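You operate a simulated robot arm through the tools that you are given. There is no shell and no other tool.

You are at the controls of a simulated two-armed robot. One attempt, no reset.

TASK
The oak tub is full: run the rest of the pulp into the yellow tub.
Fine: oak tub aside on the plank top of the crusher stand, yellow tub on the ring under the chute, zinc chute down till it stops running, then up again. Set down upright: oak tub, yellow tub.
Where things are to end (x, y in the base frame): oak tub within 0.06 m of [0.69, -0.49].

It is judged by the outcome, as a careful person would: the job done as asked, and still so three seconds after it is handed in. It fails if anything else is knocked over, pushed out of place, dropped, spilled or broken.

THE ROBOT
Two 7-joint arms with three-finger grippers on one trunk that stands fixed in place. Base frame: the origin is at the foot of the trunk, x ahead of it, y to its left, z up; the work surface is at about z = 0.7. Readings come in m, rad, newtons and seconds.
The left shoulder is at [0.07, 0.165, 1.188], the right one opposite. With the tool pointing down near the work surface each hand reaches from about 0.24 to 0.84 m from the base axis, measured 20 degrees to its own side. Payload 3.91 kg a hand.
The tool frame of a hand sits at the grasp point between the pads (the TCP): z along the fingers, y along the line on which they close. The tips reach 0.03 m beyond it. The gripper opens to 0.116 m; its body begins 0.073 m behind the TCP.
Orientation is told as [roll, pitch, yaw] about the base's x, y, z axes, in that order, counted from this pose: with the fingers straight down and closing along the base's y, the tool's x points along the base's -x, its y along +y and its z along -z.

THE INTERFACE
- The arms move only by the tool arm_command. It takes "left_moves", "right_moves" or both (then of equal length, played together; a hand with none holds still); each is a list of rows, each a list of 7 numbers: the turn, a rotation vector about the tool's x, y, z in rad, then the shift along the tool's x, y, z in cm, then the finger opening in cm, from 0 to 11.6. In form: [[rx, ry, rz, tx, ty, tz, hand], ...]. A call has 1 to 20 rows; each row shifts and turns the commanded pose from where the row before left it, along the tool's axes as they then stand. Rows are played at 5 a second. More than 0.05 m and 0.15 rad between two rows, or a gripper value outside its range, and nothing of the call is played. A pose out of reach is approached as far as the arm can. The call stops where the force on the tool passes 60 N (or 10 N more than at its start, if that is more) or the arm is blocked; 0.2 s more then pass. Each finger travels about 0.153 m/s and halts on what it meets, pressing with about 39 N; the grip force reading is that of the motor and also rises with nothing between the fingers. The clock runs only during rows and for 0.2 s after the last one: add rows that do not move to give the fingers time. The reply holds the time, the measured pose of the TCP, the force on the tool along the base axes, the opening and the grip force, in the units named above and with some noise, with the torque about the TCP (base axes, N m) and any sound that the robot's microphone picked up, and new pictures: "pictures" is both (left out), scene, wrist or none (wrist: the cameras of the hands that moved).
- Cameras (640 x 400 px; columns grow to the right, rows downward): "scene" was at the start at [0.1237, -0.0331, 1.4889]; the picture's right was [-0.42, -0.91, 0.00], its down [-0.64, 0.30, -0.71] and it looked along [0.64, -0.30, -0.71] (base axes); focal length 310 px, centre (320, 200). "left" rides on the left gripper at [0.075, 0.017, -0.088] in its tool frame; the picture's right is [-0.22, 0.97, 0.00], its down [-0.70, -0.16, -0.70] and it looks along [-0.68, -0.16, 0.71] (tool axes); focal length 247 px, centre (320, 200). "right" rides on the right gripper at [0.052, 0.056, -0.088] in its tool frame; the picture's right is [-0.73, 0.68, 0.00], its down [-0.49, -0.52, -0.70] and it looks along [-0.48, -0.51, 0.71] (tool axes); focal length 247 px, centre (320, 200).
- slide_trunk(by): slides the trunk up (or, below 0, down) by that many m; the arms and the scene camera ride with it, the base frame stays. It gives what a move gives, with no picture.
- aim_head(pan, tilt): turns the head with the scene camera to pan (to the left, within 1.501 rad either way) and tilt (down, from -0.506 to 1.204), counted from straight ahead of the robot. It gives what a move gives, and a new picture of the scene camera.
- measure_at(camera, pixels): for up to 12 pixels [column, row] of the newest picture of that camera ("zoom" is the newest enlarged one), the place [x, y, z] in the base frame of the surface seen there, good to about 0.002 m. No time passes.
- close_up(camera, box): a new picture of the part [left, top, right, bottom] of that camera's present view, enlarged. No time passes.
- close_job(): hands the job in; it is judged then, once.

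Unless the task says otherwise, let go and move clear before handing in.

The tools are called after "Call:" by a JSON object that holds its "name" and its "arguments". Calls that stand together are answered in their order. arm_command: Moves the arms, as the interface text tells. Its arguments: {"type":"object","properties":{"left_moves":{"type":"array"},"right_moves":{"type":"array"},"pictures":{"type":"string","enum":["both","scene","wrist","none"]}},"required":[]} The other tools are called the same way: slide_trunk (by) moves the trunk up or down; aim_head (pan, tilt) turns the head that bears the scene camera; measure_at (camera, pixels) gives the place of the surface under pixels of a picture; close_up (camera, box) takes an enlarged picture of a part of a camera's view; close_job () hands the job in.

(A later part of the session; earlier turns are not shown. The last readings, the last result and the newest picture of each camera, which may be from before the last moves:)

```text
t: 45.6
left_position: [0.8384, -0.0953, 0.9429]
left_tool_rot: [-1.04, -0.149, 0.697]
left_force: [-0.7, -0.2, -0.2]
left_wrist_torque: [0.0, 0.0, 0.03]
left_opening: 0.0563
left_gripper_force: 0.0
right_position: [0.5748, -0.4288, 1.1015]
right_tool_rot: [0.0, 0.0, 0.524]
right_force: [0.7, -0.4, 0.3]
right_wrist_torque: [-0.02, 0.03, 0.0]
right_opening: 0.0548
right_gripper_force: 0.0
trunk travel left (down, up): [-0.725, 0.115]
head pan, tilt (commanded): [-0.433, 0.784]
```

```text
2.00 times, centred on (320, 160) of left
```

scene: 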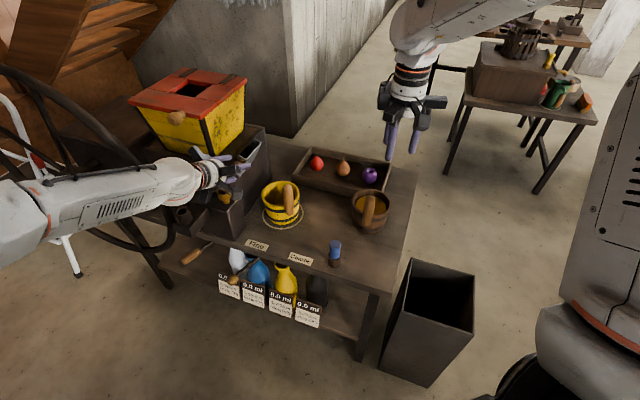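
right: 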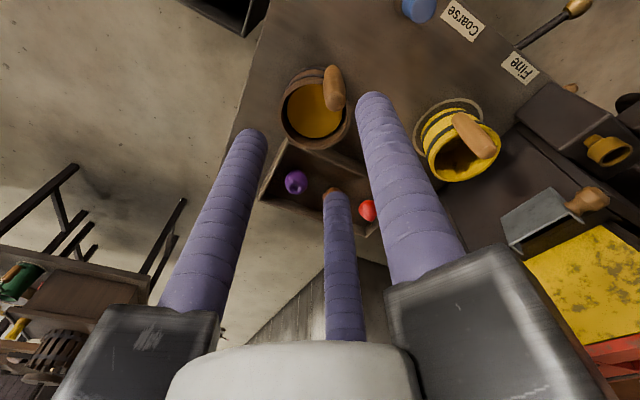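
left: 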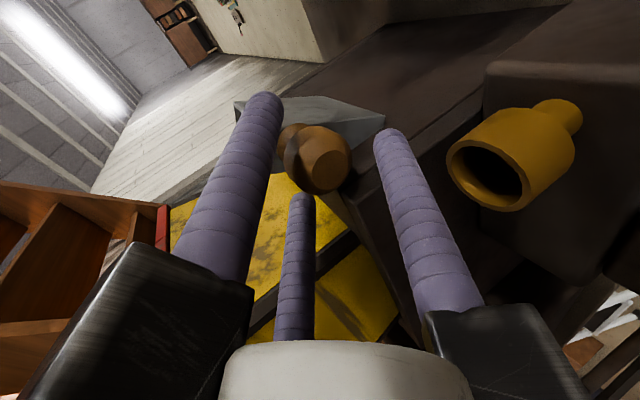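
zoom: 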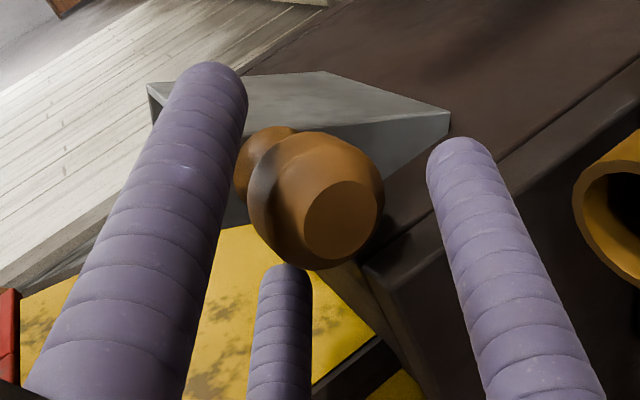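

The knob now sits between the fingers at its equator, with no force. I'll close to 4.0 cm to cage it loosely and check.

Call:
{"name": "arm_command", "arguments": {"left_moves": [[0, 0, 0, 0, 0, 0, 5.0], [0, 0, 0, 0, 0, 0, 4.4], [0, 0, 0, 0, 0, 0, 4.0], [0, 0, 0, 0, 0, 0, 4.0]], "pictures": "both"}}

Call:
{"name": "close_up", "arguments": {"camera": "left", "box": [220, 60, 420, 260]}}

Call:
{"name": "close_up", "arguments": {"camera": "scene", "box": [185, 120, 285, 210]}}

```text
t: 46.6
left_position: [0.8383, -0.0943, 0.943]
left_tool_rot: [-1.043, -0.15, 0.698]
left_force: [0.3, -0.9, -0.1]
left_wrist_torque: [-0.01, 0.03, 0.0]
left_opening: 0.04
left_gripper_force: 0.0
right_position: [0.573, -0.4278, 1.0999]
right_tool_rot: [0.0, 0.001, 0.524]
right_force: [0.0, -0.3, -0.7]
right_wrist_torque: [0.0, -0.01, -0.01]
right_opening: 0.0547
right_gripper_force: 0.1
trunk travel left (down, up): [-0.725, 0.115]
head pan, tilt (commanded): [-0.433, 0.784]
```

scene: 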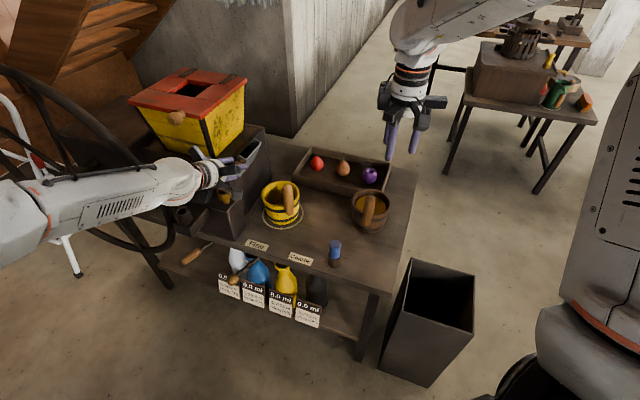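
left: 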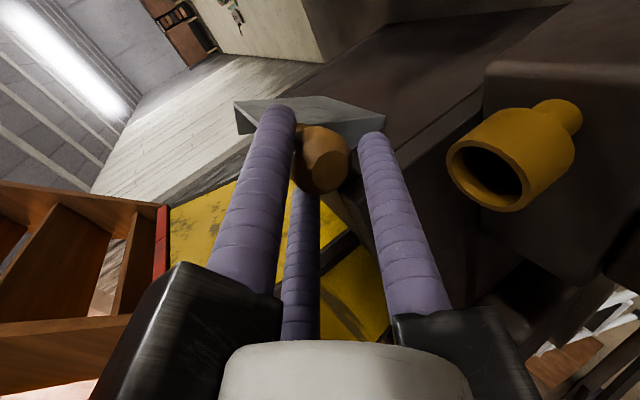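

```text
2.00 times, centred on (320, 160) of left
```

zoom: 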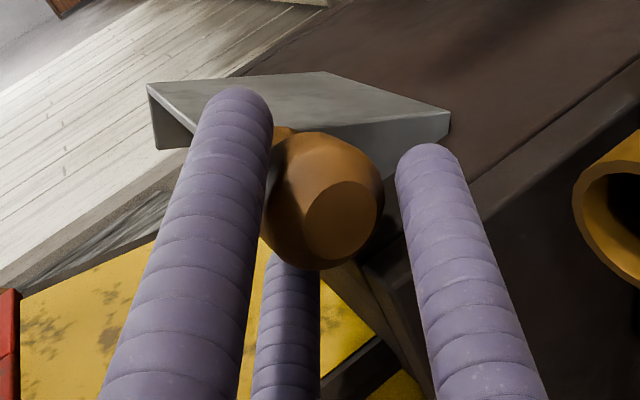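

```text
4.44 times, centred on (235, 165) of scene
```

zoom: 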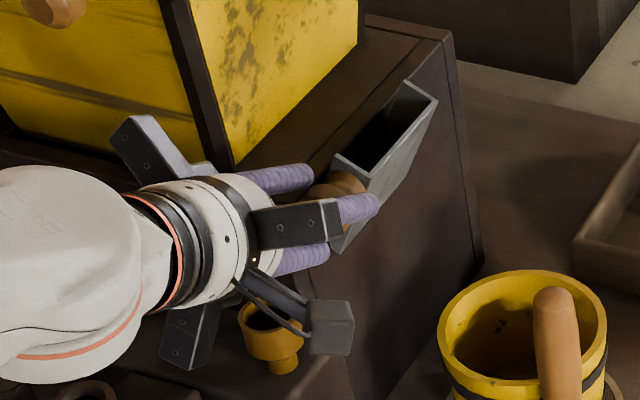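

The knob is caged with no load. Now I'll start lowering the chute along its arc, outward and a little down, and check the response.

Call:
{"name": "arm_command", "arguments": {"left_moves": [[0, 0, 0, 0.55, 0.15, 0.14, 4.0], [0, 0, 0, 0.56, 0.17, 0.16, 4.0], [0, 0, 0, 0.56, 0.2, 0.17, 4.0], [0, 0, 0, 0, 0, 0, 4.0]], "pictures": "both"}}

Call:
{"name": "close_up", "arguments": {"camera": "left", "box": [220, 60, 420, 260]}}

Call:
{"name": "close_up", "arguments": {"camera": "scene", "box": [205, 130, 305, 220]}}

```text
t: 47.6
left_position: [0.8276, -0.1074, 0.9336]
left_tool_rot: [-1.04, -0.15, 0.697]
left_force: [0.8, 0.3, -0.6]
left_wrist_torque: [0.0, 0.02, 0.02]
left_opening: 0.04
left_gripper_force: 0.0
right_position: [0.5734, -0.429, 1.1016]
right_tool_rot: [0.0, -0.001, 0.523]
right_force: [-0.1, 0.0, 0.7]
right_wrist_torque: [0.01, 0.02, 0.01]
right_opening: 0.055
right_gripper_force: 0.0
trunk travel left (down, up): [-0.725, 0.115]
head pan, tilt (commanded): [-0.433, 0.784]
```

scene: 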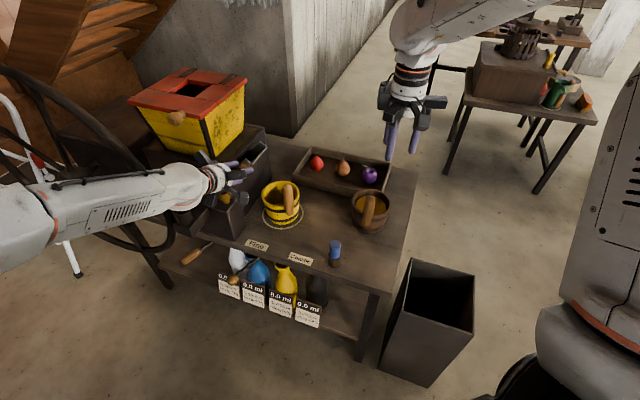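
left: 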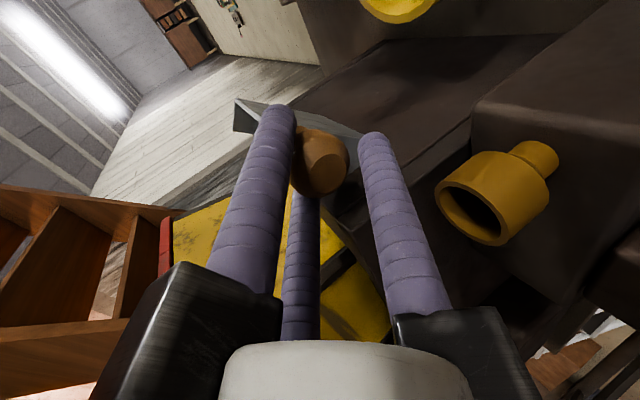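

```text
2.00 times, centred on (320, 160) of left
```

zoom: 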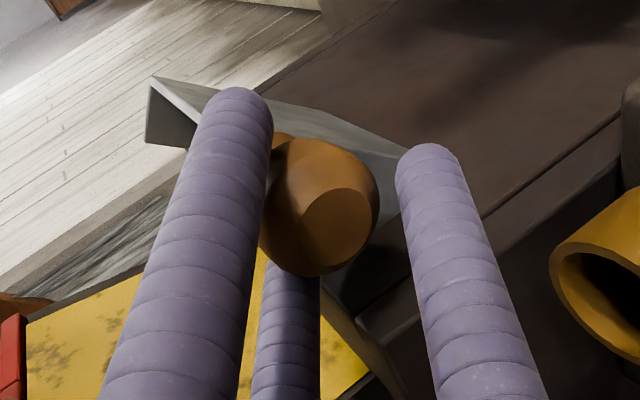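

```text
4.44 times, centred on (255, 175) of scene
```

zoom: 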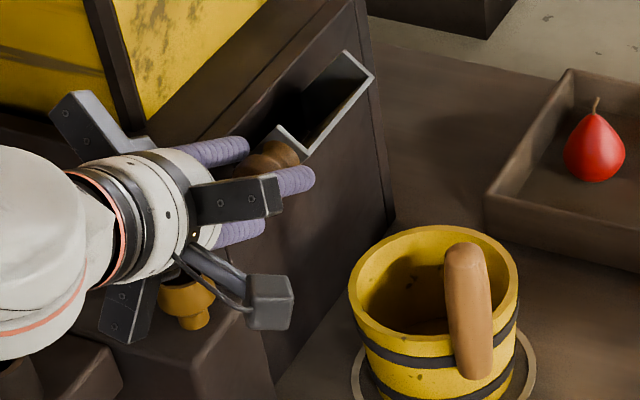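

The chute follows the knob with almost no force. I'll continue along the arc, mostly outward and down, in two more stages.

Call:
{"name": "arm_command", "arguments": {"left_moves": [[0, 0, 0, 0.59, 0.39, 0.285, 4.0], [0, 0, 0, 0.59, 0.39, 0.285, 4.0], [0, 0, 0, 0.445, 0.515, 0.34, 4.0], [0, 0, 0, 0.445, 0.515, 0.34, 4.0], [0, 0, 0, 0, 0, 0, 4.0]], "pictures": "both"}}

Call:
{"name": "close_up", "arguments": {"camera": "left", "box": [220, 60, 420, 260]}}

Call:
{"name": "close_up", "arguments": {"camera": "scene", "box": [205, 130, 305, 220]}}

```text
t: 48.8
left_position: [0.8148, -0.1184, 0.9075]
left_tool_rot: [-1.04, -0.149, 0.698]
left_force: [0.4, -0.1, 0.7]
left_wrist_torque: [-0.04, -0.01, -0.02]
left_opening: 0.0408
left_gripper_force: 0.6
right_position: [0.5734, -0.4292, 1.1003]
right_tool_rot: [0.001, 0.001, 0.523]
right_force: [0.4, -0.4, 0.4]
right_wrist_torque: [0.01, -0.01, 0.01]
right_opening: 0.0551
right_gripper_force: 0.1
trunk travel left (down, up): [-0.725, 0.115]
head pan, tilt (commanded): [-0.433, 0.784]
```

scene: 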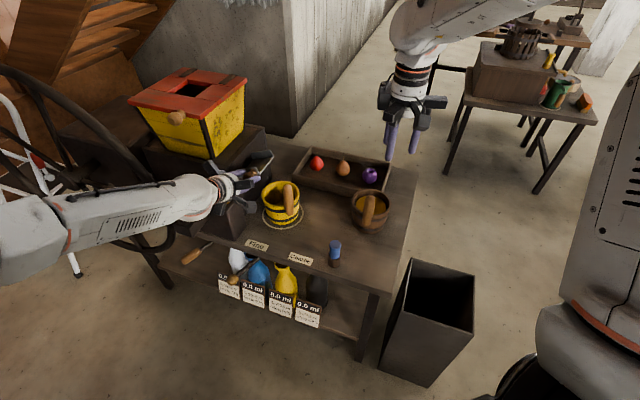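
left: 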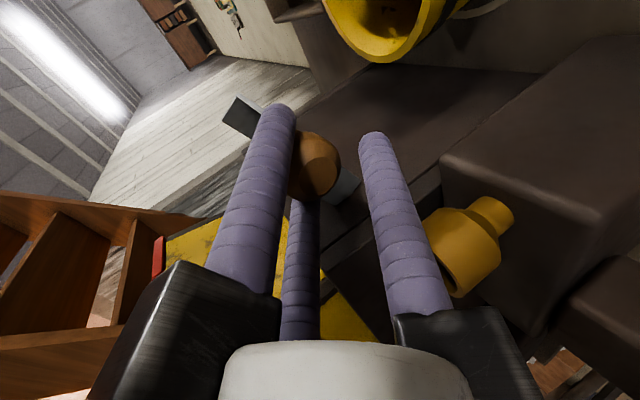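

```text
2.00 times, centred on (320, 160) of left
```

zoom: 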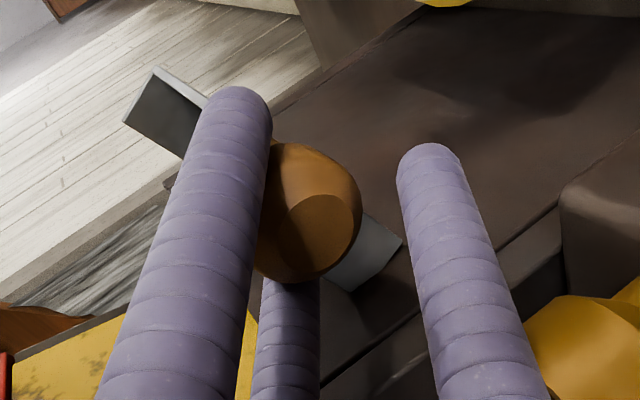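

```text
4.44 times, centred on (255, 175) of scene
```

zoom: 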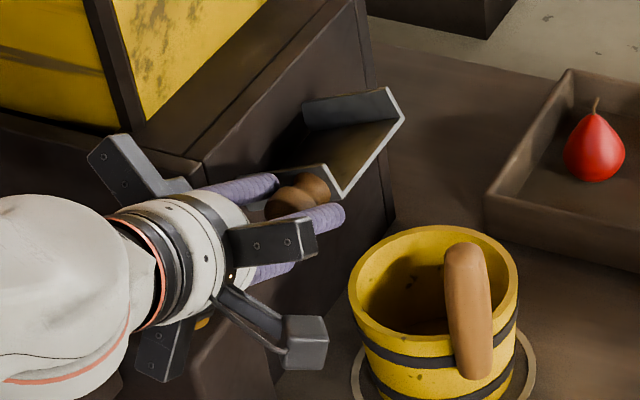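

The chute is coming down smoothly and no pulp runs yet. I'll measure the lip and inner edges to find its angle and hinge.

Call:
{"name": "measure_at", "arguments": {"camera": "zoom", "pixels": [[402, 118], [388, 92], [342, 195], [328, 168], [365, 150], [340, 150], [320, 150], [303, 105], [305, 130], [310, 185], [285, 205], [370, 165]]}}

```text
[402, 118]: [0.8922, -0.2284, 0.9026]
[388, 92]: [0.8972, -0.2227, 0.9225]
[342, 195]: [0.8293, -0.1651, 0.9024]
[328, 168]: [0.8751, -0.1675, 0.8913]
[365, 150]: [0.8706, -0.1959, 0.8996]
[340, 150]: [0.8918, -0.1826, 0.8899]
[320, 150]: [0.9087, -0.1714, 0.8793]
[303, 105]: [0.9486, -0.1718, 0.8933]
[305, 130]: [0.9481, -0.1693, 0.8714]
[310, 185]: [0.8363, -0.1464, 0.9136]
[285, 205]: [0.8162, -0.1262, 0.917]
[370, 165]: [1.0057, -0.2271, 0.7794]
```

The hinge works out at about b=-0.548, z=0.868, and the plate is still about 24° above level. I'll continue down to roughly 6° below level while watching for flow.

Call:
{"name": "arm_command", "arguments": {"left_moves": [[0, 0, 0, 0.5, 0.615, 0.4, 4.0], [0, 0, 0, 0.5, 0.615, 0.4, 4.0], [0, 0, 0, 0.29, 0.715, 0.435, 4.0], [0, 0, 0, 0.29, 0.715, 0.435, 4.0], [0, 0, 0, 0, 0, 0, 4.0]], "pictures": "both"}}

Call:
{"name": "close_up", "arguments": {"camera": "scene", "box": [205, 130, 305, 220]}}

Call:
{"name": "close_up", "arguments": {"camera": "left", "box": [220, 20, 420, 260]}}

```text
t: 50.0
left_position: [0.807, -0.1272, 0.876]
left_tool_rot: [-1.04, -0.149, 0.698]
left_force: [1.3, 0.7, 0.5]
left_wrist_torque: [0.02, 0.03, 0.03]
left_opening: 0.0406
left_gripper_force: 0.6
right_position: [0.5732, -0.4297, 1.1015]
right_tool_rot: [0.0, -0.001, 0.524]
right_force: [-0.1, -1.2, 1.0]
right_wrist_torque: [-0.01, -0.01, 0.02]
right_opening: 0.0549
right_gripper_force: 0.0
trunk travel left (down, up): [-0.725, 0.115]
head pan, tilt (commanded): [-0.433, 0.784]
```

scene: 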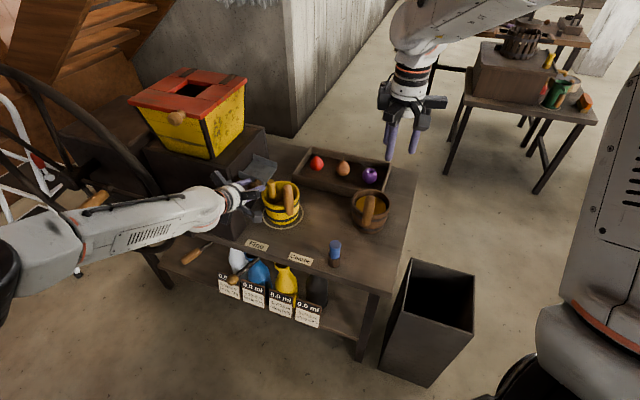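
left: 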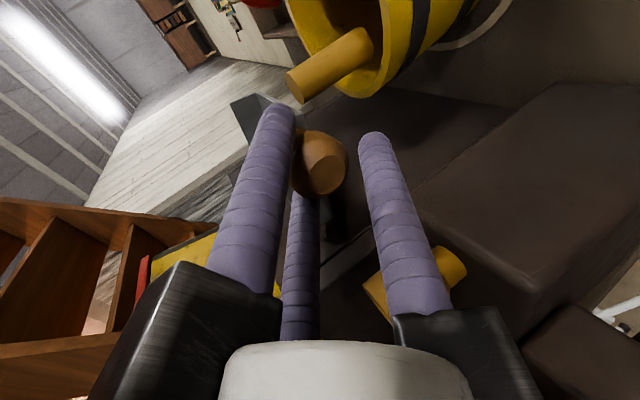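

```text
4.44 times, centred on (255, 175) of scene
```

zoom: 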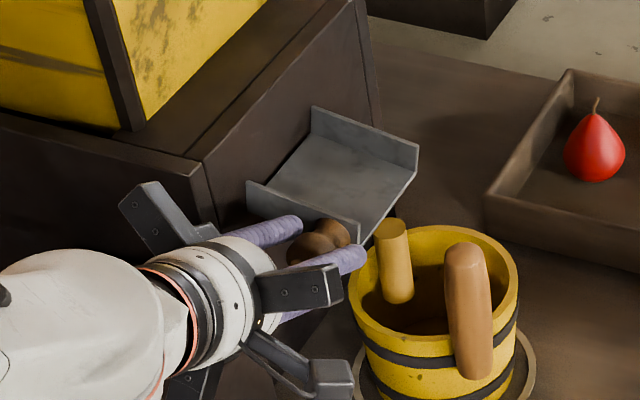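

```text
1.67 times, centred on (320, 140) of left
```

zoom: 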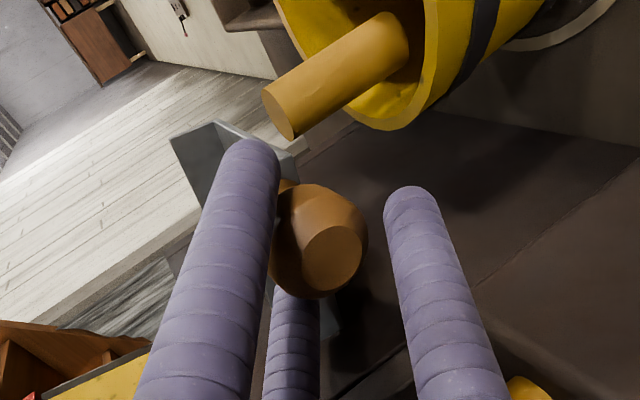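

Pulp is running. A stream shows at zoom (395,260), falling from the lip into the yellow tub. I'll check where it lands relative to the rim.

Call:
{"name": "measure_at", "arguments": {"camera": "scene", "pixels": [[272, 185], [272, 190], [269, 188], [274, 186], [272, 195], [263, 190], [268, 200], [275, 182], [262, 193], [276, 176]]}}

Call:
{"name": "close_up", "arguments": {"camera": "scene", "box": [245, 160, 305, 220]}}

```text
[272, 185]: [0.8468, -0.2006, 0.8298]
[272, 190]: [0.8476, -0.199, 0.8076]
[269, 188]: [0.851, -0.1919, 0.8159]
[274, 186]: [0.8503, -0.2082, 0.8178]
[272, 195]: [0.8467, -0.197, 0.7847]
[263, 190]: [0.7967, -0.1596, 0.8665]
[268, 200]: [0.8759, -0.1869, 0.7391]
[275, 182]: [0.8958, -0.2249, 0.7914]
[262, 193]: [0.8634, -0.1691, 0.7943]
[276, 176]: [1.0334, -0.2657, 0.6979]
```

```text
6.67 times, centred on (275, 190) of scene
```

zoom: 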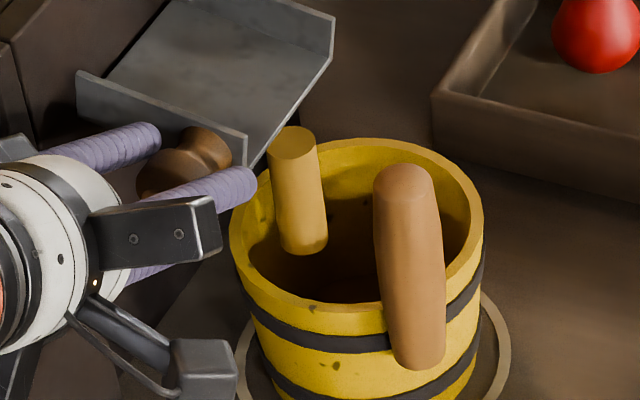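

The stream at about (0.855,-0.205) lands well inside the tub, about 2.5 cm from its centre. I'll lower the chute a bit further towards its stop and hold it there.

Call:
{"name": "arm_command", "arguments": {"left_moves": [[0, 0, 0, 0.06, 0.51, 0.29, 4.0], [0, 0, 0, 0.04, 0.51, 0.29, 4.0], [0, 0, 0, 0.03, 0.51, 0.29, 4.0], [0, 0, 0, 0, 0, 0, 4.0]], "pictures": "scene"}}

Call:
{"name": "close_up", "arguments": {"camera": "scene", "box": [225, 145, 305, 220]}}

```text
t: 51.0
left_position: [0.8091, -0.1234, 0.8576]
left_tool_rot: [-1.042, -0.149, 0.701]
left_force: [3.1, 2.7, 2.5]
left_wrist_torque: [-0.1, -0.09, 0.08]
left_opening: 0.0425
left_gripper_force: 2.2
right_position: [0.5741, -0.4296, 1.1006]
right_tool_rot: [0.001, 0.001, 0.523]
right_force: [-0.5, -0.3, 0.0]
right_wrist_torque: [-0.03, -0.02, 0.03]
right_opening: 0.0549
right_gripper_force: 0.0
trunk travel left (down, up): [-0.725, 0.115]
head pan, tilt (commanded): [-0.433, 0.784]
```

scene: 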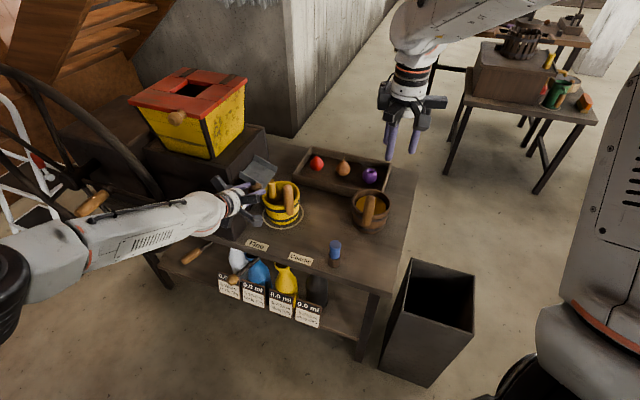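

```text
5.33 times, centred on (265, 182) of scene
```

zoom: 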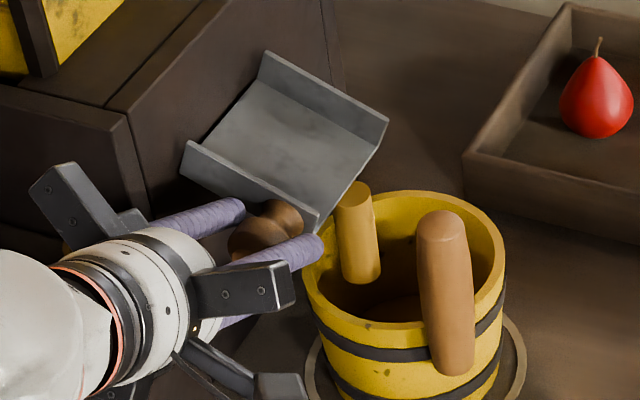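

The chute is well down, with light resistance of about 5 N, and pulp still runs into the tub. I'll hold still and wait for it to stop.

Call:
{"name": "arm_command", "arguments": {"left_moves": [[0, 0, 0, 0, 0, 0, 4.0], [0, 0, 0, 0, 0, 0, 4.0], [0, 0, 0, 0, 0, 0, 4.0], [0, 0, 0, 0, 0, 0, 4.0], [0, 0, 0, 0, 0, 0, 4.0], [0, 0, 0, 0, 0, 0, 4.0], [0, 0, 0, 0, 0, 0, 4.0], [0, 0, 0, 0, 0, 0, 4.0], [0, 0, 0, 0, 0, 0, 4.0], [0, 0, 0, 0, 0, 0, 4.0]], "pictures": "scene"}}

Call:
{"name": "close_up", "arguments": {"camera": "scene", "box": [225, 145, 305, 220]}}

```text
t: 53.2
left_position: [0.8097, -0.1251, 0.8575]
left_tool_rot: [-1.04, -0.151, 0.698]
left_force: [3.5, 6.0, 1.3]
left_wrist_torque: [-0.05, -0.04, 0.19]
left_opening: 0.0429
left_gripper_force: 2.7
right_position: [0.5744, -0.4285, 1.1006]
right_tool_rot: [0.0, 0.0, 0.522]
right_force: [0.2, 0.3, 1.1]
right_wrist_torque: [0.0, 0.02, -0.03]
right_opening: 0.055
right_gripper_force: 0.0
trunk travel left (down, up): [-0.725, 0.115]
head pan, tilt (commanded): [-0.433, 0.784]
```

scene: 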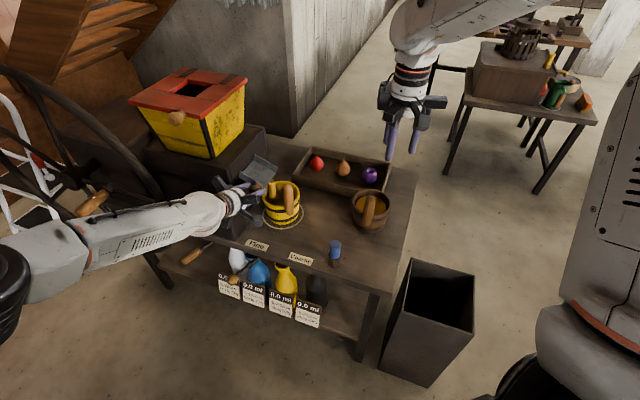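

```text
5.33 times, centred on (265, 182) of scene
```

zoom: 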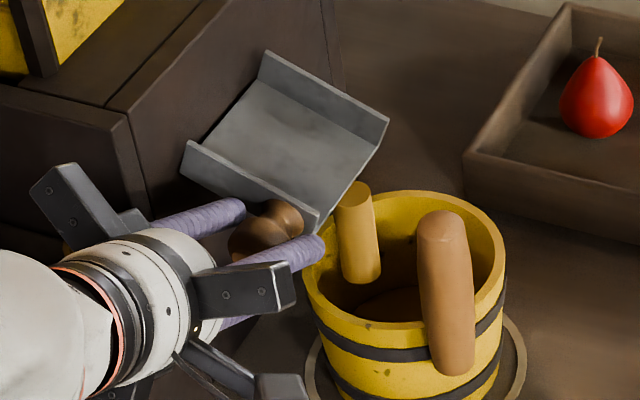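

Pulp is still running, and the level is starting to show at (395,305) in the zoom. I'll keep waiting.

Call:
{"name": "arm_command", "arguments": {"left_moves": [[0, 0, 0, 0, 0, 0, 4.0], [0, 0, 0, 0, 0, 0, 4.0], [0, 0, 0, 0, 0, 0, 4.0], [0, 0, 0, 0, 0, 0, 4.0], [0, 0, 0, 0, 0, 0, 4.0], [0, 0, 0, 0, 0, 0, 4.0], [0, 0, 0, 0, 0, 0, 4.0], [0, 0, 0, 0, 0, 0, 4.0], [0, 0, 0, 0, 0, 0, 4.0], [0, 0, 0, 0, 0, 0, 4.0], [0, 0, 0, 0, 0, 0, 4.0], [0, 0, 0, 0, 0, 0, 4.0], [0, 0, 0, 0, 0, 0, 4.0], [0, 0, 0, 0, 0, 0, 4.0], [0, 0, 0, 0, 0, 0, 4.0]], "pictures": "none"}}

Call:
{"name": "close_up", "arguments": {"camera": "scene", "box": [225, 145, 305, 220]}}

```text
t: 56.4
left_position: [0.8094, -0.125, 0.8576]
left_tool_rot: [-1.041, -0.151, 0.697]
left_force: [3.9, 6.0, 1.9]
left_wrist_torque: [-0.05, 0.0, 0.25]
left_opening: 0.0432
left_gripper_force: 3.1
right_position: [0.5742, -0.4287, 1.1007]
right_tool_rot: [0.001, 0.001, 0.523]
right_force: [-0.3, 0.1, -0.5]
right_wrist_torque: [-0.03, 0.03, -0.01]
right_opening: 0.0548
right_gripper_force: 0.0
trunk travel left (down, up): [-0.725, 0.115]
head pan, tilt (commanded): [-0.433, 0.784]
```

```text
5.33 times, centred on (265, 182) of scene
```

zoom: 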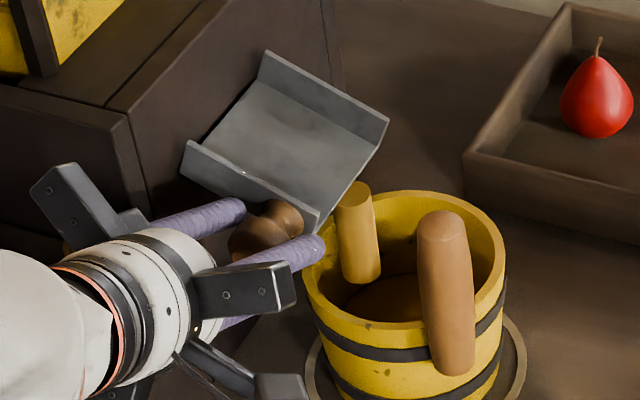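

The level in the yellow tub keeps rising, with the disc at (390,300) now larger, and the stream still runs. I'll keep waiting.

Call:
{"name": "arm_command", "arguments": {"left_moves": [[0, 0, 0, 0, 0, 0, 4.0], [0, 0, 0, 0, 0, 0, 4.0], [0, 0, 0, 0, 0, 0, 4.0], [0, 0, 0, 0, 0, 0, 4.0], [0, 0, 0, 0, 0, 0, 4.0], [0, 0, 0, 0, 0, 0, 4.0], [0, 0, 0, 0, 0, 0, 4.0], [0, 0, 0, 0, 0, 0, 4.0], [0, 0, 0, 0, 0, 0, 4.0], [0, 0, 0, 0, 0, 0, 4.0], [0, 0, 0, 0, 0, 0, 4.0], [0, 0, 0, 0, 0, 0, 4.0], [0, 0, 0, 0, 0, 0, 4.0], [0, 0, 0, 0, 0, 0, 4.0], [0, 0, 0, 0, 0, 0, 4.0], [0, 0, 0, 0, 0, 0, 4.0], [0, 0, 0, 0, 0, 0, 4.0], [0, 0, 0, 0, 0, 0, 4.0], [0, 0, 0, 0, 0, 0, 4.0], [0, 0, 0, 0, 0, 0, 4.0]], "pictures": "none"}}

Call:
{"name": "close_up", "arguments": {"camera": "scene", "box": [225, 145, 305, 220]}}

```text
t: 60.6
left_position: [0.8087, -0.1241, 0.8579]
left_tool_rot: [-1.04, -0.149, 0.698]
left_force: [4.3, 6.2, 1.8]
left_wrist_torque: [-0.03, -0.04, 0.21]
left_opening: 0.0432
left_gripper_force: 2.9
right_position: [0.5742, -0.4293, 1.1009]
right_tool_rot: [0.0, 0.0, 0.523]
right_force: [-0.3, 0.2, -0.3]
right_wrist_torque: [-0.01, 0.0, 0.03]
right_opening: 0.055
right_gripper_force: 0.0
trunk travel left (down, up): [-0.725, 0.115]
head pan, tilt (commanded): [-0.433, 0.784]
```

```text
5.33 times, centred on (265, 182) of scene
```

zoom: 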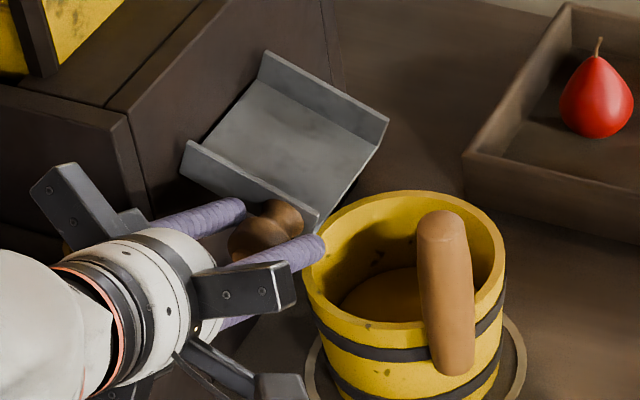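

The stream has stopped, and nothing falls from the lip at (345,200) now. I'll wait two more seconds to be sure it's really done.

Call:
{"name": "arm_command", "arguments": {"left_moves": [[0, 0, 0, 0, 0, 0, 4.0], [0, 0, 0, 0, 0, 0, 4.0], [0, 0, 0, 0, 0, 0, 4.0], [0, 0, 0, 0, 0, 0, 4.0], [0, 0, 0, 0, 0, 0, 4.0], [0, 0, 0, 0, 0, 0, 4.0], [0, 0, 0, 0, 0, 0, 4.0], [0, 0, 0, 0, 0, 0, 4.0], [0, 0, 0, 0, 0, 0, 4.0], [0, 0, 0, 0, 0, 0, 4.0], [0, 0, 0, 0, 0, 0, 4.0], [0, 0, 0, 0, 0, 0, 4.0]], "pictures": "both"}}

Call:
{"name": "close_up", "arguments": {"camera": "scene", "box": [225, 145, 305, 220]}}

Call:
{"name": "close_up", "arguments": {"camera": "left", "box": [220, 20, 420, 260]}}

```text
t: 63.2
left_position: [0.8073, -0.1246, 0.8579]
left_tool_rot: [-1.04, -0.15, 0.698]
left_force: [4.9, 4.8, 2.3]
left_wrist_torque: [-0.05, -0.05, 0.21]
left_opening: 0.0435
left_gripper_force: 3.5
right_position: [0.5734, -0.4299, 1.1007]
right_tool_rot: [-0.001, -0.001, 0.523]
right_force: [-0.2, 0.8, -0.1]
right_wrist_torque: [-0.01, 0.02, 0.01]
right_opening: 0.0551
right_gripper_force: 0.0
trunk travel left (down, up): [-0.725, 0.115]
head pan, tilt (commanded): [-0.433, 0.784]
```

scene: 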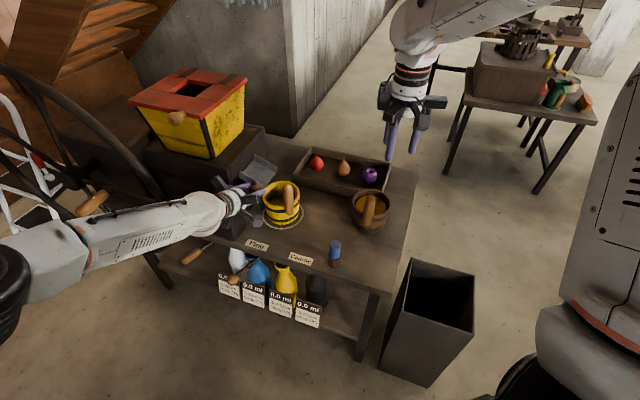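
left: 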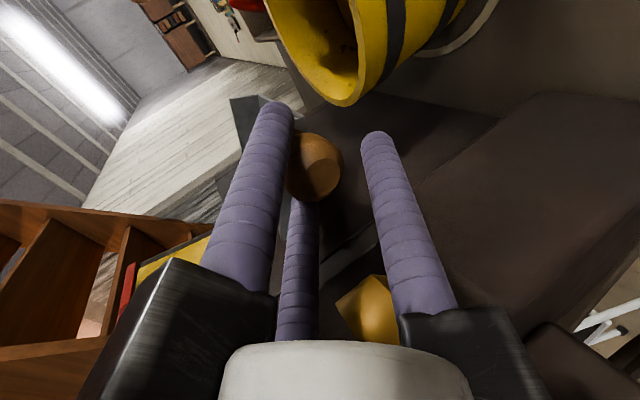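

```text
5.33 times, centred on (265, 182) of scene
```

zoom: 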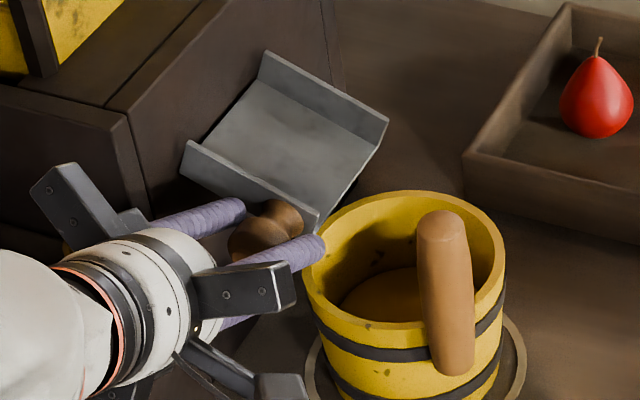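

```text
1.67 times, centred on (320, 140) of left
```

zoom: 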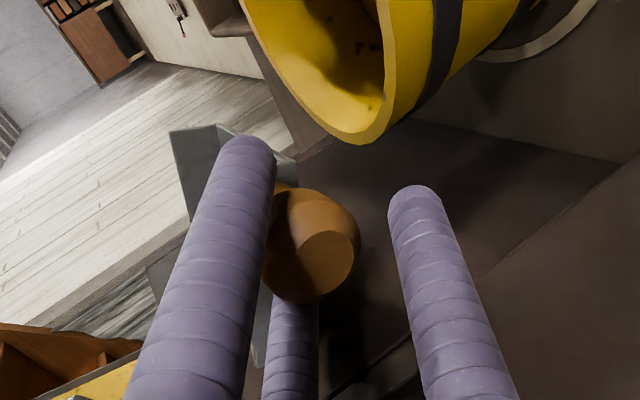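

The flow has ended and nothing falls from the chute. To raise it, I'll first centre the hand on the knob, close slightly to take up slack, then follow the arc back up halfway.

Call:
{"name": "arm_command", "arguments": {"left_moves": [[0, 0, 0, 0.05, -0.3, -0.165, 4.0], [0, 0, 0, 0, 0, 0, 3.6], [0, 0, 0, 0, 0, 0, 3.6], [0, 0, 0, -0.03, -0.68, -0.39, 3.6], [0, 0, 0, -0.03, -0.68, -0.39, 3.6], [0, 0, 0, -0.25, -0.725, -0.44, 3.6], [0, 0, 0, -0.25, -0.725, -0.44, 3.6], [0, 0, 0, 0, 0, 0, 3.6]], "pictures": "both"}}

Call:
{"name": "close_up", "arguments": {"camera": "scene", "box": [225, 135, 305, 210]}}

Call:
{"name": "close_up", "arguments": {"camera": "left", "box": [220, 20, 420, 260]}}

```text
t: 65.0
left_position: [0.8084, -0.1265, 0.8907]
left_tool_rot: [-1.037, -0.148, 0.698]
left_force: [3.4, 8.8, -16.7]
left_wrist_torque: [-0.39, 0.66, 0.42]
left_opening: 0.0375
left_gripper_force: 45.0
right_position: [0.5756, -0.4299, 1.0996]
right_tool_rot: [0.001, 0.002, 0.524]
right_force: [-0.2, 0.2, 0.1]
right_wrist_torque: [-0.01, 0.03, 0.01]
right_opening: 0.0547
right_gripper_force: 0.0
trunk travel left (down, up): [-0.725, 0.115]
head pan, tilt (commanded): [-0.433, 0.784]
```

scene: 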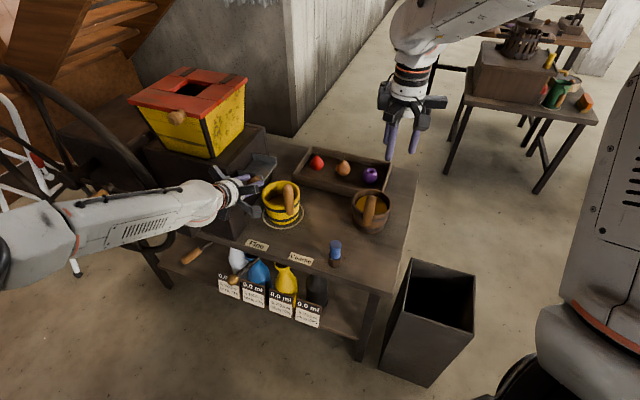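
left: 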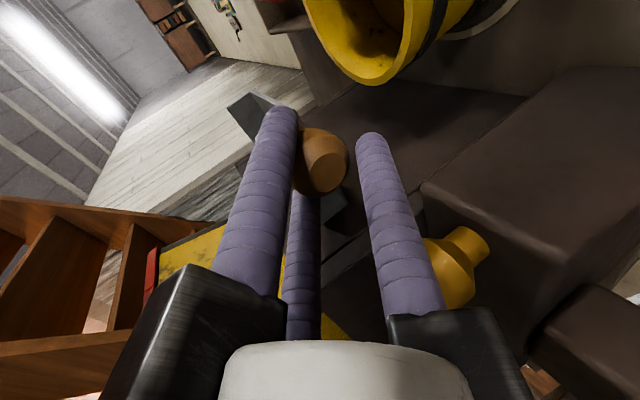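

```text
5.33 times, centred on (265, 172) of scene
```

zoom: 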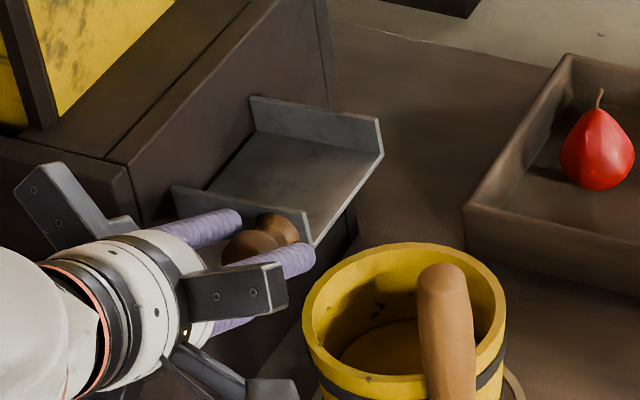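

```text
1.67 times, centred on (320, 140) of left
```

zoom: 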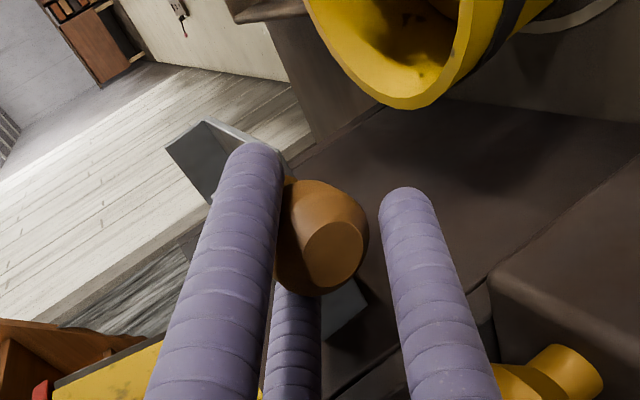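

The chute is rising, but the tight grip makes the knob bind, with 17 N of force and 45 N at the gripper. I'll loosen to a loose cage again and continue up the arc.

Call:
{"name": "arm_command", "arguments": {"left_moves": [[0, 0, 0, 0, 0, 0, 4.2], [0, 0, 0, 0, 0, 0, 4.2], [0, 0, 0, -0.46, -0.64, -0.41, 4.2], [0, 0, 0, -0.46, -0.64, -0.41, 4.2], [0, 0, 0, 0, 0, 0, 4.2]], "pictures": "both"}}

Call:
{"name": "close_up", "arguments": {"camera": "scene", "box": [225, 135, 305, 210]}}

Call:
{"name": "close_up", "arguments": {"camera": "left", "box": [220, 20, 420, 260]}}

```text
t: 66.2
left_position: [0.8138, -0.1214, 0.9105]
left_tool_rot: [-1.041, -0.15, 0.698]
left_force: [-0.5, 0.6, -0.5]
left_wrist_torque: [-0.04, 0.01, -0.02]
left_opening: 0.0417
left_gripper_force: 0.0
right_position: [0.5738, -0.4299, 1.1013]
right_tool_rot: [0.001, 0.0, 0.525]
right_force: [-0.1, 0.3, -0.5]
right_wrist_torque: [0.0, 0.01, 0.0]
right_opening: 0.055
right_gripper_force: 0.1
trunk travel left (down, up): [-0.725, 0.115]
head pan, tilt (commanded): [-0.433, 0.784]
```

scene: 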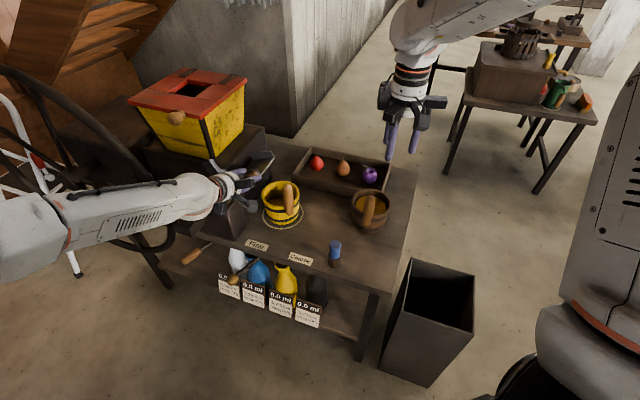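
left: 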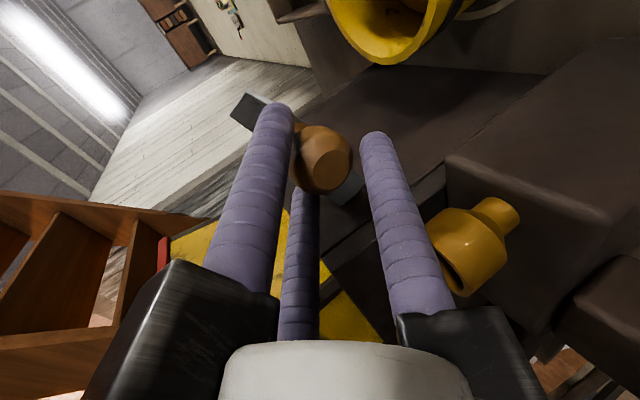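

```text
5.33 times, centred on (265, 172) of scene
```

zoom: 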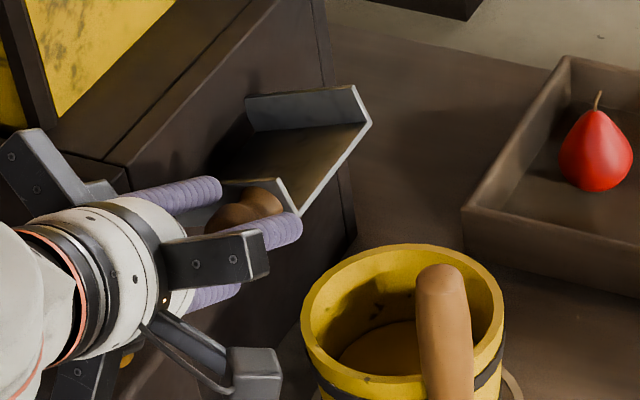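

```text
1.67 times, centred on (320, 140) of left
```

zoom: 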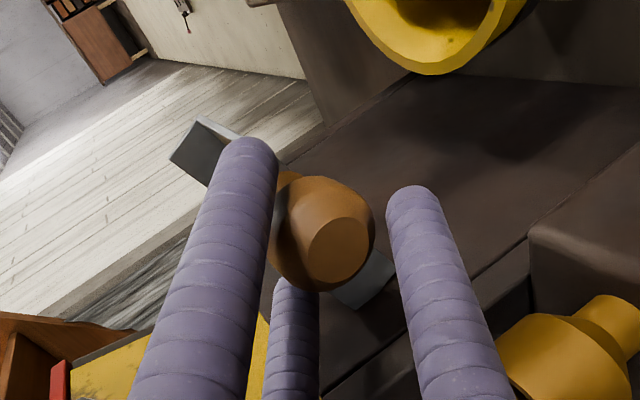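

Now it moves without binding, at about 0 N, and the plate is back above level. I'll continue up the arc through the next stages.

Call:
{"name": "arm_command", "arguments": {"left_moves": [[0, 0, 0, -0.63, -0.505, -0.35, 4.2], [0, 0, 0, -0.63, -0.505, -0.35, 4.2], [0, 0, 0, -0.77, -0.335, -0.27, 4.2], [0, 0, 0, -0.77, -0.335, -0.27, 4.2], [0, 0, 0, 0, 0, 0, 4.2]], "pictures": "both"}}

Call:
{"name": "close_up", "arguments": {"camera": "scene", "box": [205, 120, 305, 210]}}

Call:
{"name": "close_up", "arguments": {"camera": "left", "box": [220, 40, 420, 260]}}

```text
t: 67.4
left_position: [0.8293, -0.1047, 0.9361]
left_tool_rot: [-1.041, -0.151, 0.696]
left_force: [-3.7, -3.3, 5.3]
left_wrist_torque: [-0.17, 0.01, -0.12]
left_opening: 0.0452
left_gripper_force: 3.2
right_position: [0.5734, -0.4299, 1.1004]
right_tool_rot: [-0.002, -0.001, 0.523]
right_force: [1.3, 0.4, -0.5]
right_wrist_torque: [-0.03, 0.04, -0.01]
right_opening: 0.0549
right_gripper_force: 0.0
trunk travel left (down, up): [-0.725, 0.115]
head pan, tilt (commanded): [-0.433, 0.784]
```

scene: 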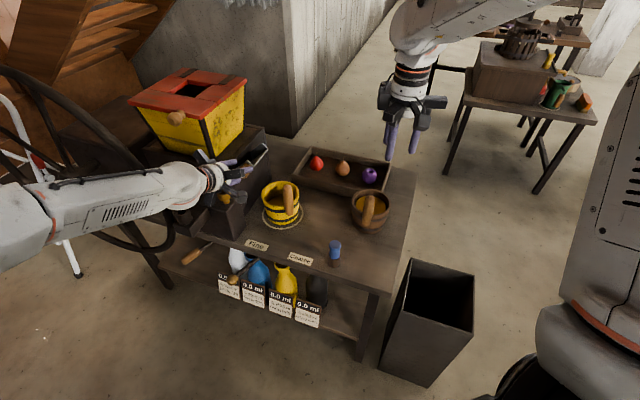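
left: 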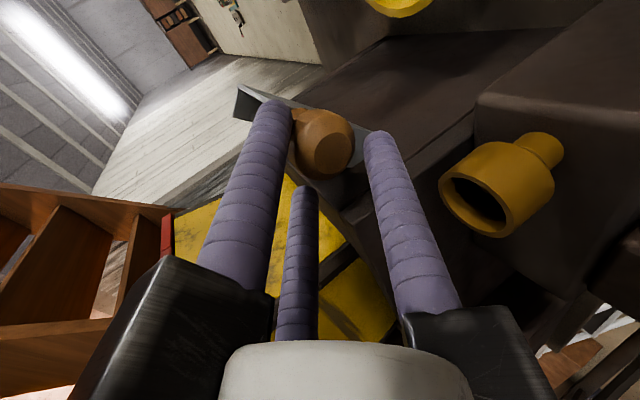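

```text
4.44 times, centred on (255, 165) of scene
```

zoom: 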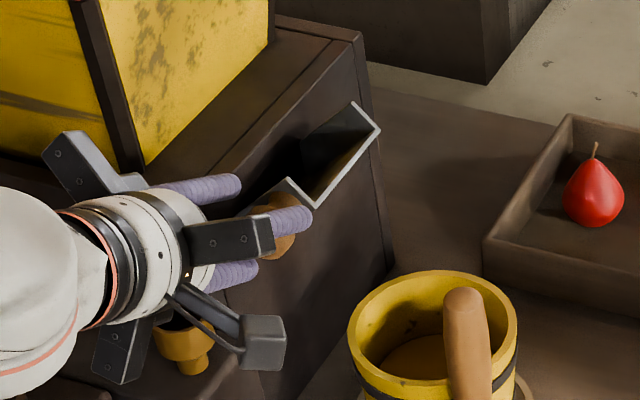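

```text
1.82 times, centred on (320, 150) of left
```

zoom: 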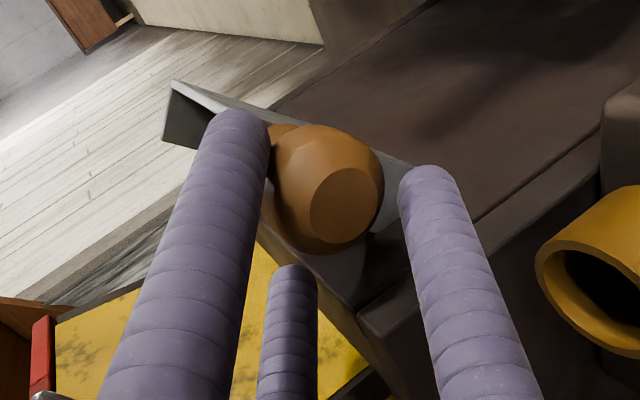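

The knob now lags to the lower right in the cage, at (323,145), wedging the fingers to 4.5 cm. I'll close to 3.9 cm to re-centre it, then look before the last part.

Call:
{"name": "arm_command", "arguments": {"left_moves": [[0, 0, 0, 0, 0, 0, 4.2], [0, 0, 0, 0, 0, 0, 3.9], [0, 0, 0, 0, 0, 0, 3.9], [0, 0, 0, 0, 0, 0, 3.9]], "pictures": "wrist"}}

Call:
{"name": "close_up", "arguments": {"camera": "left", "box": [220, 40, 420, 260]}}

Call:
{"name": "close_up", "arguments": {"camera": "scene", "box": [205, 120, 305, 210]}}

```text
t: 68.4
left_position: [0.8271, -0.1059, 0.9361]
left_tool_rot: [-1.043, -0.15, 0.696]
left_force: [-2.8, -8.3, 8.8]
left_wrist_torque: [-0.49, -0.23, -0.68]
left_opening: 0.0424
left_gripper_force: 44.9
right_position: [0.5728, -0.4308, 1.1013]
right_tool_rot: [-0.001, -0.001, 0.522]
right_force: [0.4, 0.2, 0.2]
right_wrist_torque: [-0.02, -0.03, -0.01]
right_opening: 0.0548
right_gripper_force: 0.0
trunk travel left (down, up): [-0.725, 0.115]
head pan, tilt (commanded): [-0.433, 0.784]
```

left: 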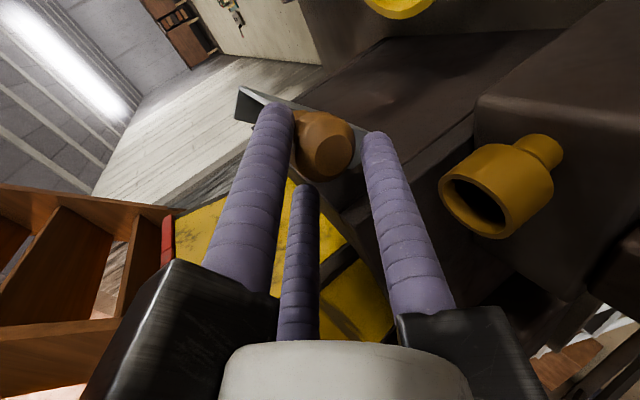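

```text
1.82 times, centred on (320, 150) of left
```

zoom: 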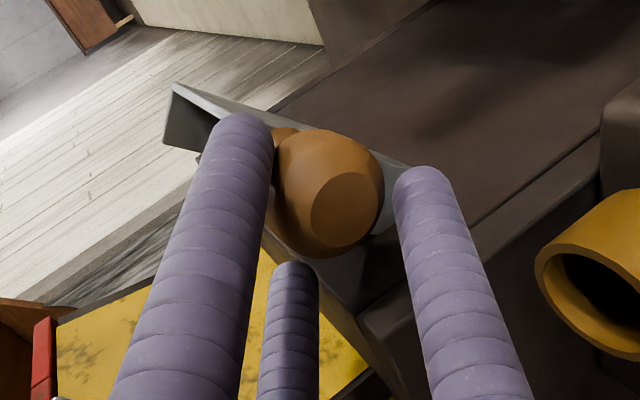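

```text
4.44 times, centred on (255, 165) of scene
```

zoom: 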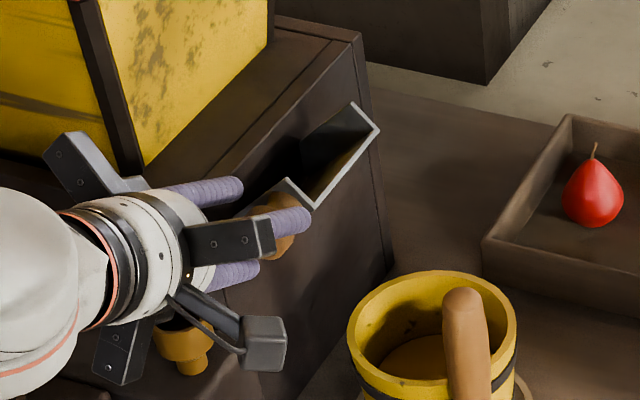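

The knob is pinched off-centre between two fingers, with 45 N at the gripper. I'll measure the chute's present angle, then re-centre the hand on the knob before continuing.

Call:
{"name": "measure_at", "arguments": {"camera": "zoom", "pixels": [[377, 129], [354, 105], [316, 204], [292, 182], [350, 165], [345, 185], [330, 160], [285, 240], [285, 205], [340, 175]]}}

Call:
{"name": "measure_at", "arguments": {"camera": "left", "pixels": [[325, 145], [340, 145], [325, 165], [312, 140], [330, 120], [330, 155], [345, 135], [318, 170]]}}

```text
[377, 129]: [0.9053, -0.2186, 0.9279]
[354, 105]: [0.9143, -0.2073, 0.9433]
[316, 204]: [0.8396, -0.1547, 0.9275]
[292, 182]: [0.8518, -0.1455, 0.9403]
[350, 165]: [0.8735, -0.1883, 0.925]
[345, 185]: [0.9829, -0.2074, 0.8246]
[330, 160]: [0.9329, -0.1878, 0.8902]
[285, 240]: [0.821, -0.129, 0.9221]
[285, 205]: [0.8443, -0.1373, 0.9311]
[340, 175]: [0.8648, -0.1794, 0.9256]
```

```text
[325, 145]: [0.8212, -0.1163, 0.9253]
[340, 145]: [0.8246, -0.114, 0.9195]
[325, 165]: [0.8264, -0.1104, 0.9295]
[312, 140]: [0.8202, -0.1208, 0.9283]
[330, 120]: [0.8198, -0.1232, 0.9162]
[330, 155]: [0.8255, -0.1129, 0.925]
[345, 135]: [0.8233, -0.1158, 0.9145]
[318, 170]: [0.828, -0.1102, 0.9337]
```

The plate is at about 43°, against about 62° originally, and the knob is about 7 mm lower right of the hand's centre. I'll open a little, shift onto the knob and close again.

Call:
{"name": "arm_command", "arguments": {"left_moves": [[0, 0, 0, 0, 0, 0, 4.8], [0, 0, 0, 0, 0, 0, 5.0], [0, 0, 0, 0.57, 0.34, 0.25, 5.0], [0, 0, 0, 0, 0, 0, 4.4], [0, 0, 0, 0, 0, 0, 3.9], [0, 0, 0, 0, 0, 0, 3.9]], "pictures": "wrist"}}

Call:
{"name": "close_up", "arguments": {"camera": "left", "box": [220, 40, 420, 260]}}

Call:
{"name": "close_up", "arguments": {"camera": "scene", "box": [205, 120, 305, 210]}}

```text
t: 69.8
left_position: [0.8257, -0.1084, 0.9298]
left_tool_rot: [-1.041, -0.153, 0.696]
left_force: [-4.1, -2.5, 2.5]
left_wrist_torque: [-0.02, 0.07, -0.16]
left_opening: 0.0414
left_gripper_force: 2.8
right_position: [0.5722, -0.4297, 1.1001]
right_tool_rot: [0.0, 0.0, 0.524]
right_force: [-0.1, 0.5, 0.1]
right_wrist_torque: [0.02, 0.0, 0.01]
right_opening: 0.0548
right_gripper_force: 0.1
trunk travel left (down, up): [-0.725, 0.115]
head pan, tilt (commanded): [-0.433, 0.784]
```

left: 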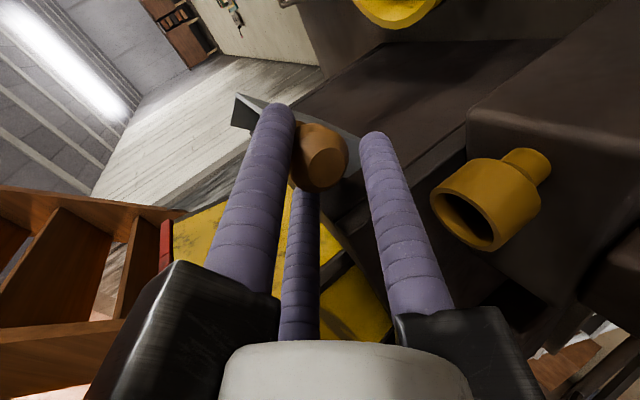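

```text
1.82 times, centred on (320, 150) of left
```

zoom: 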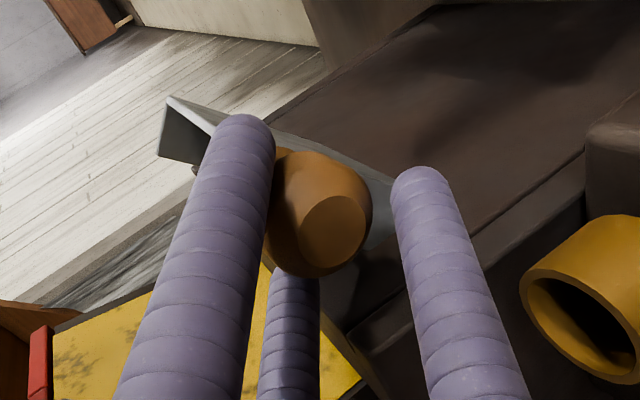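

```text
4.44 times, centred on (255, 165) of scene
```

zoom: 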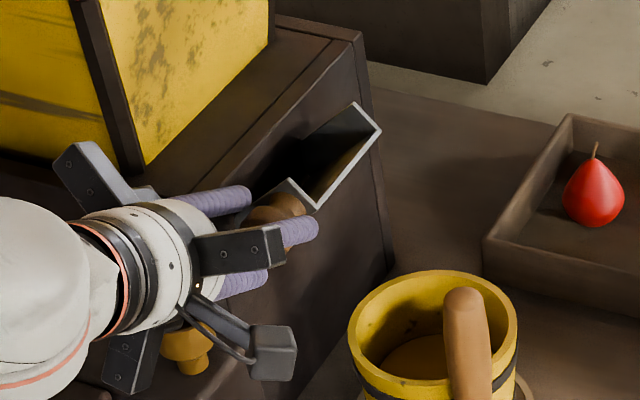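

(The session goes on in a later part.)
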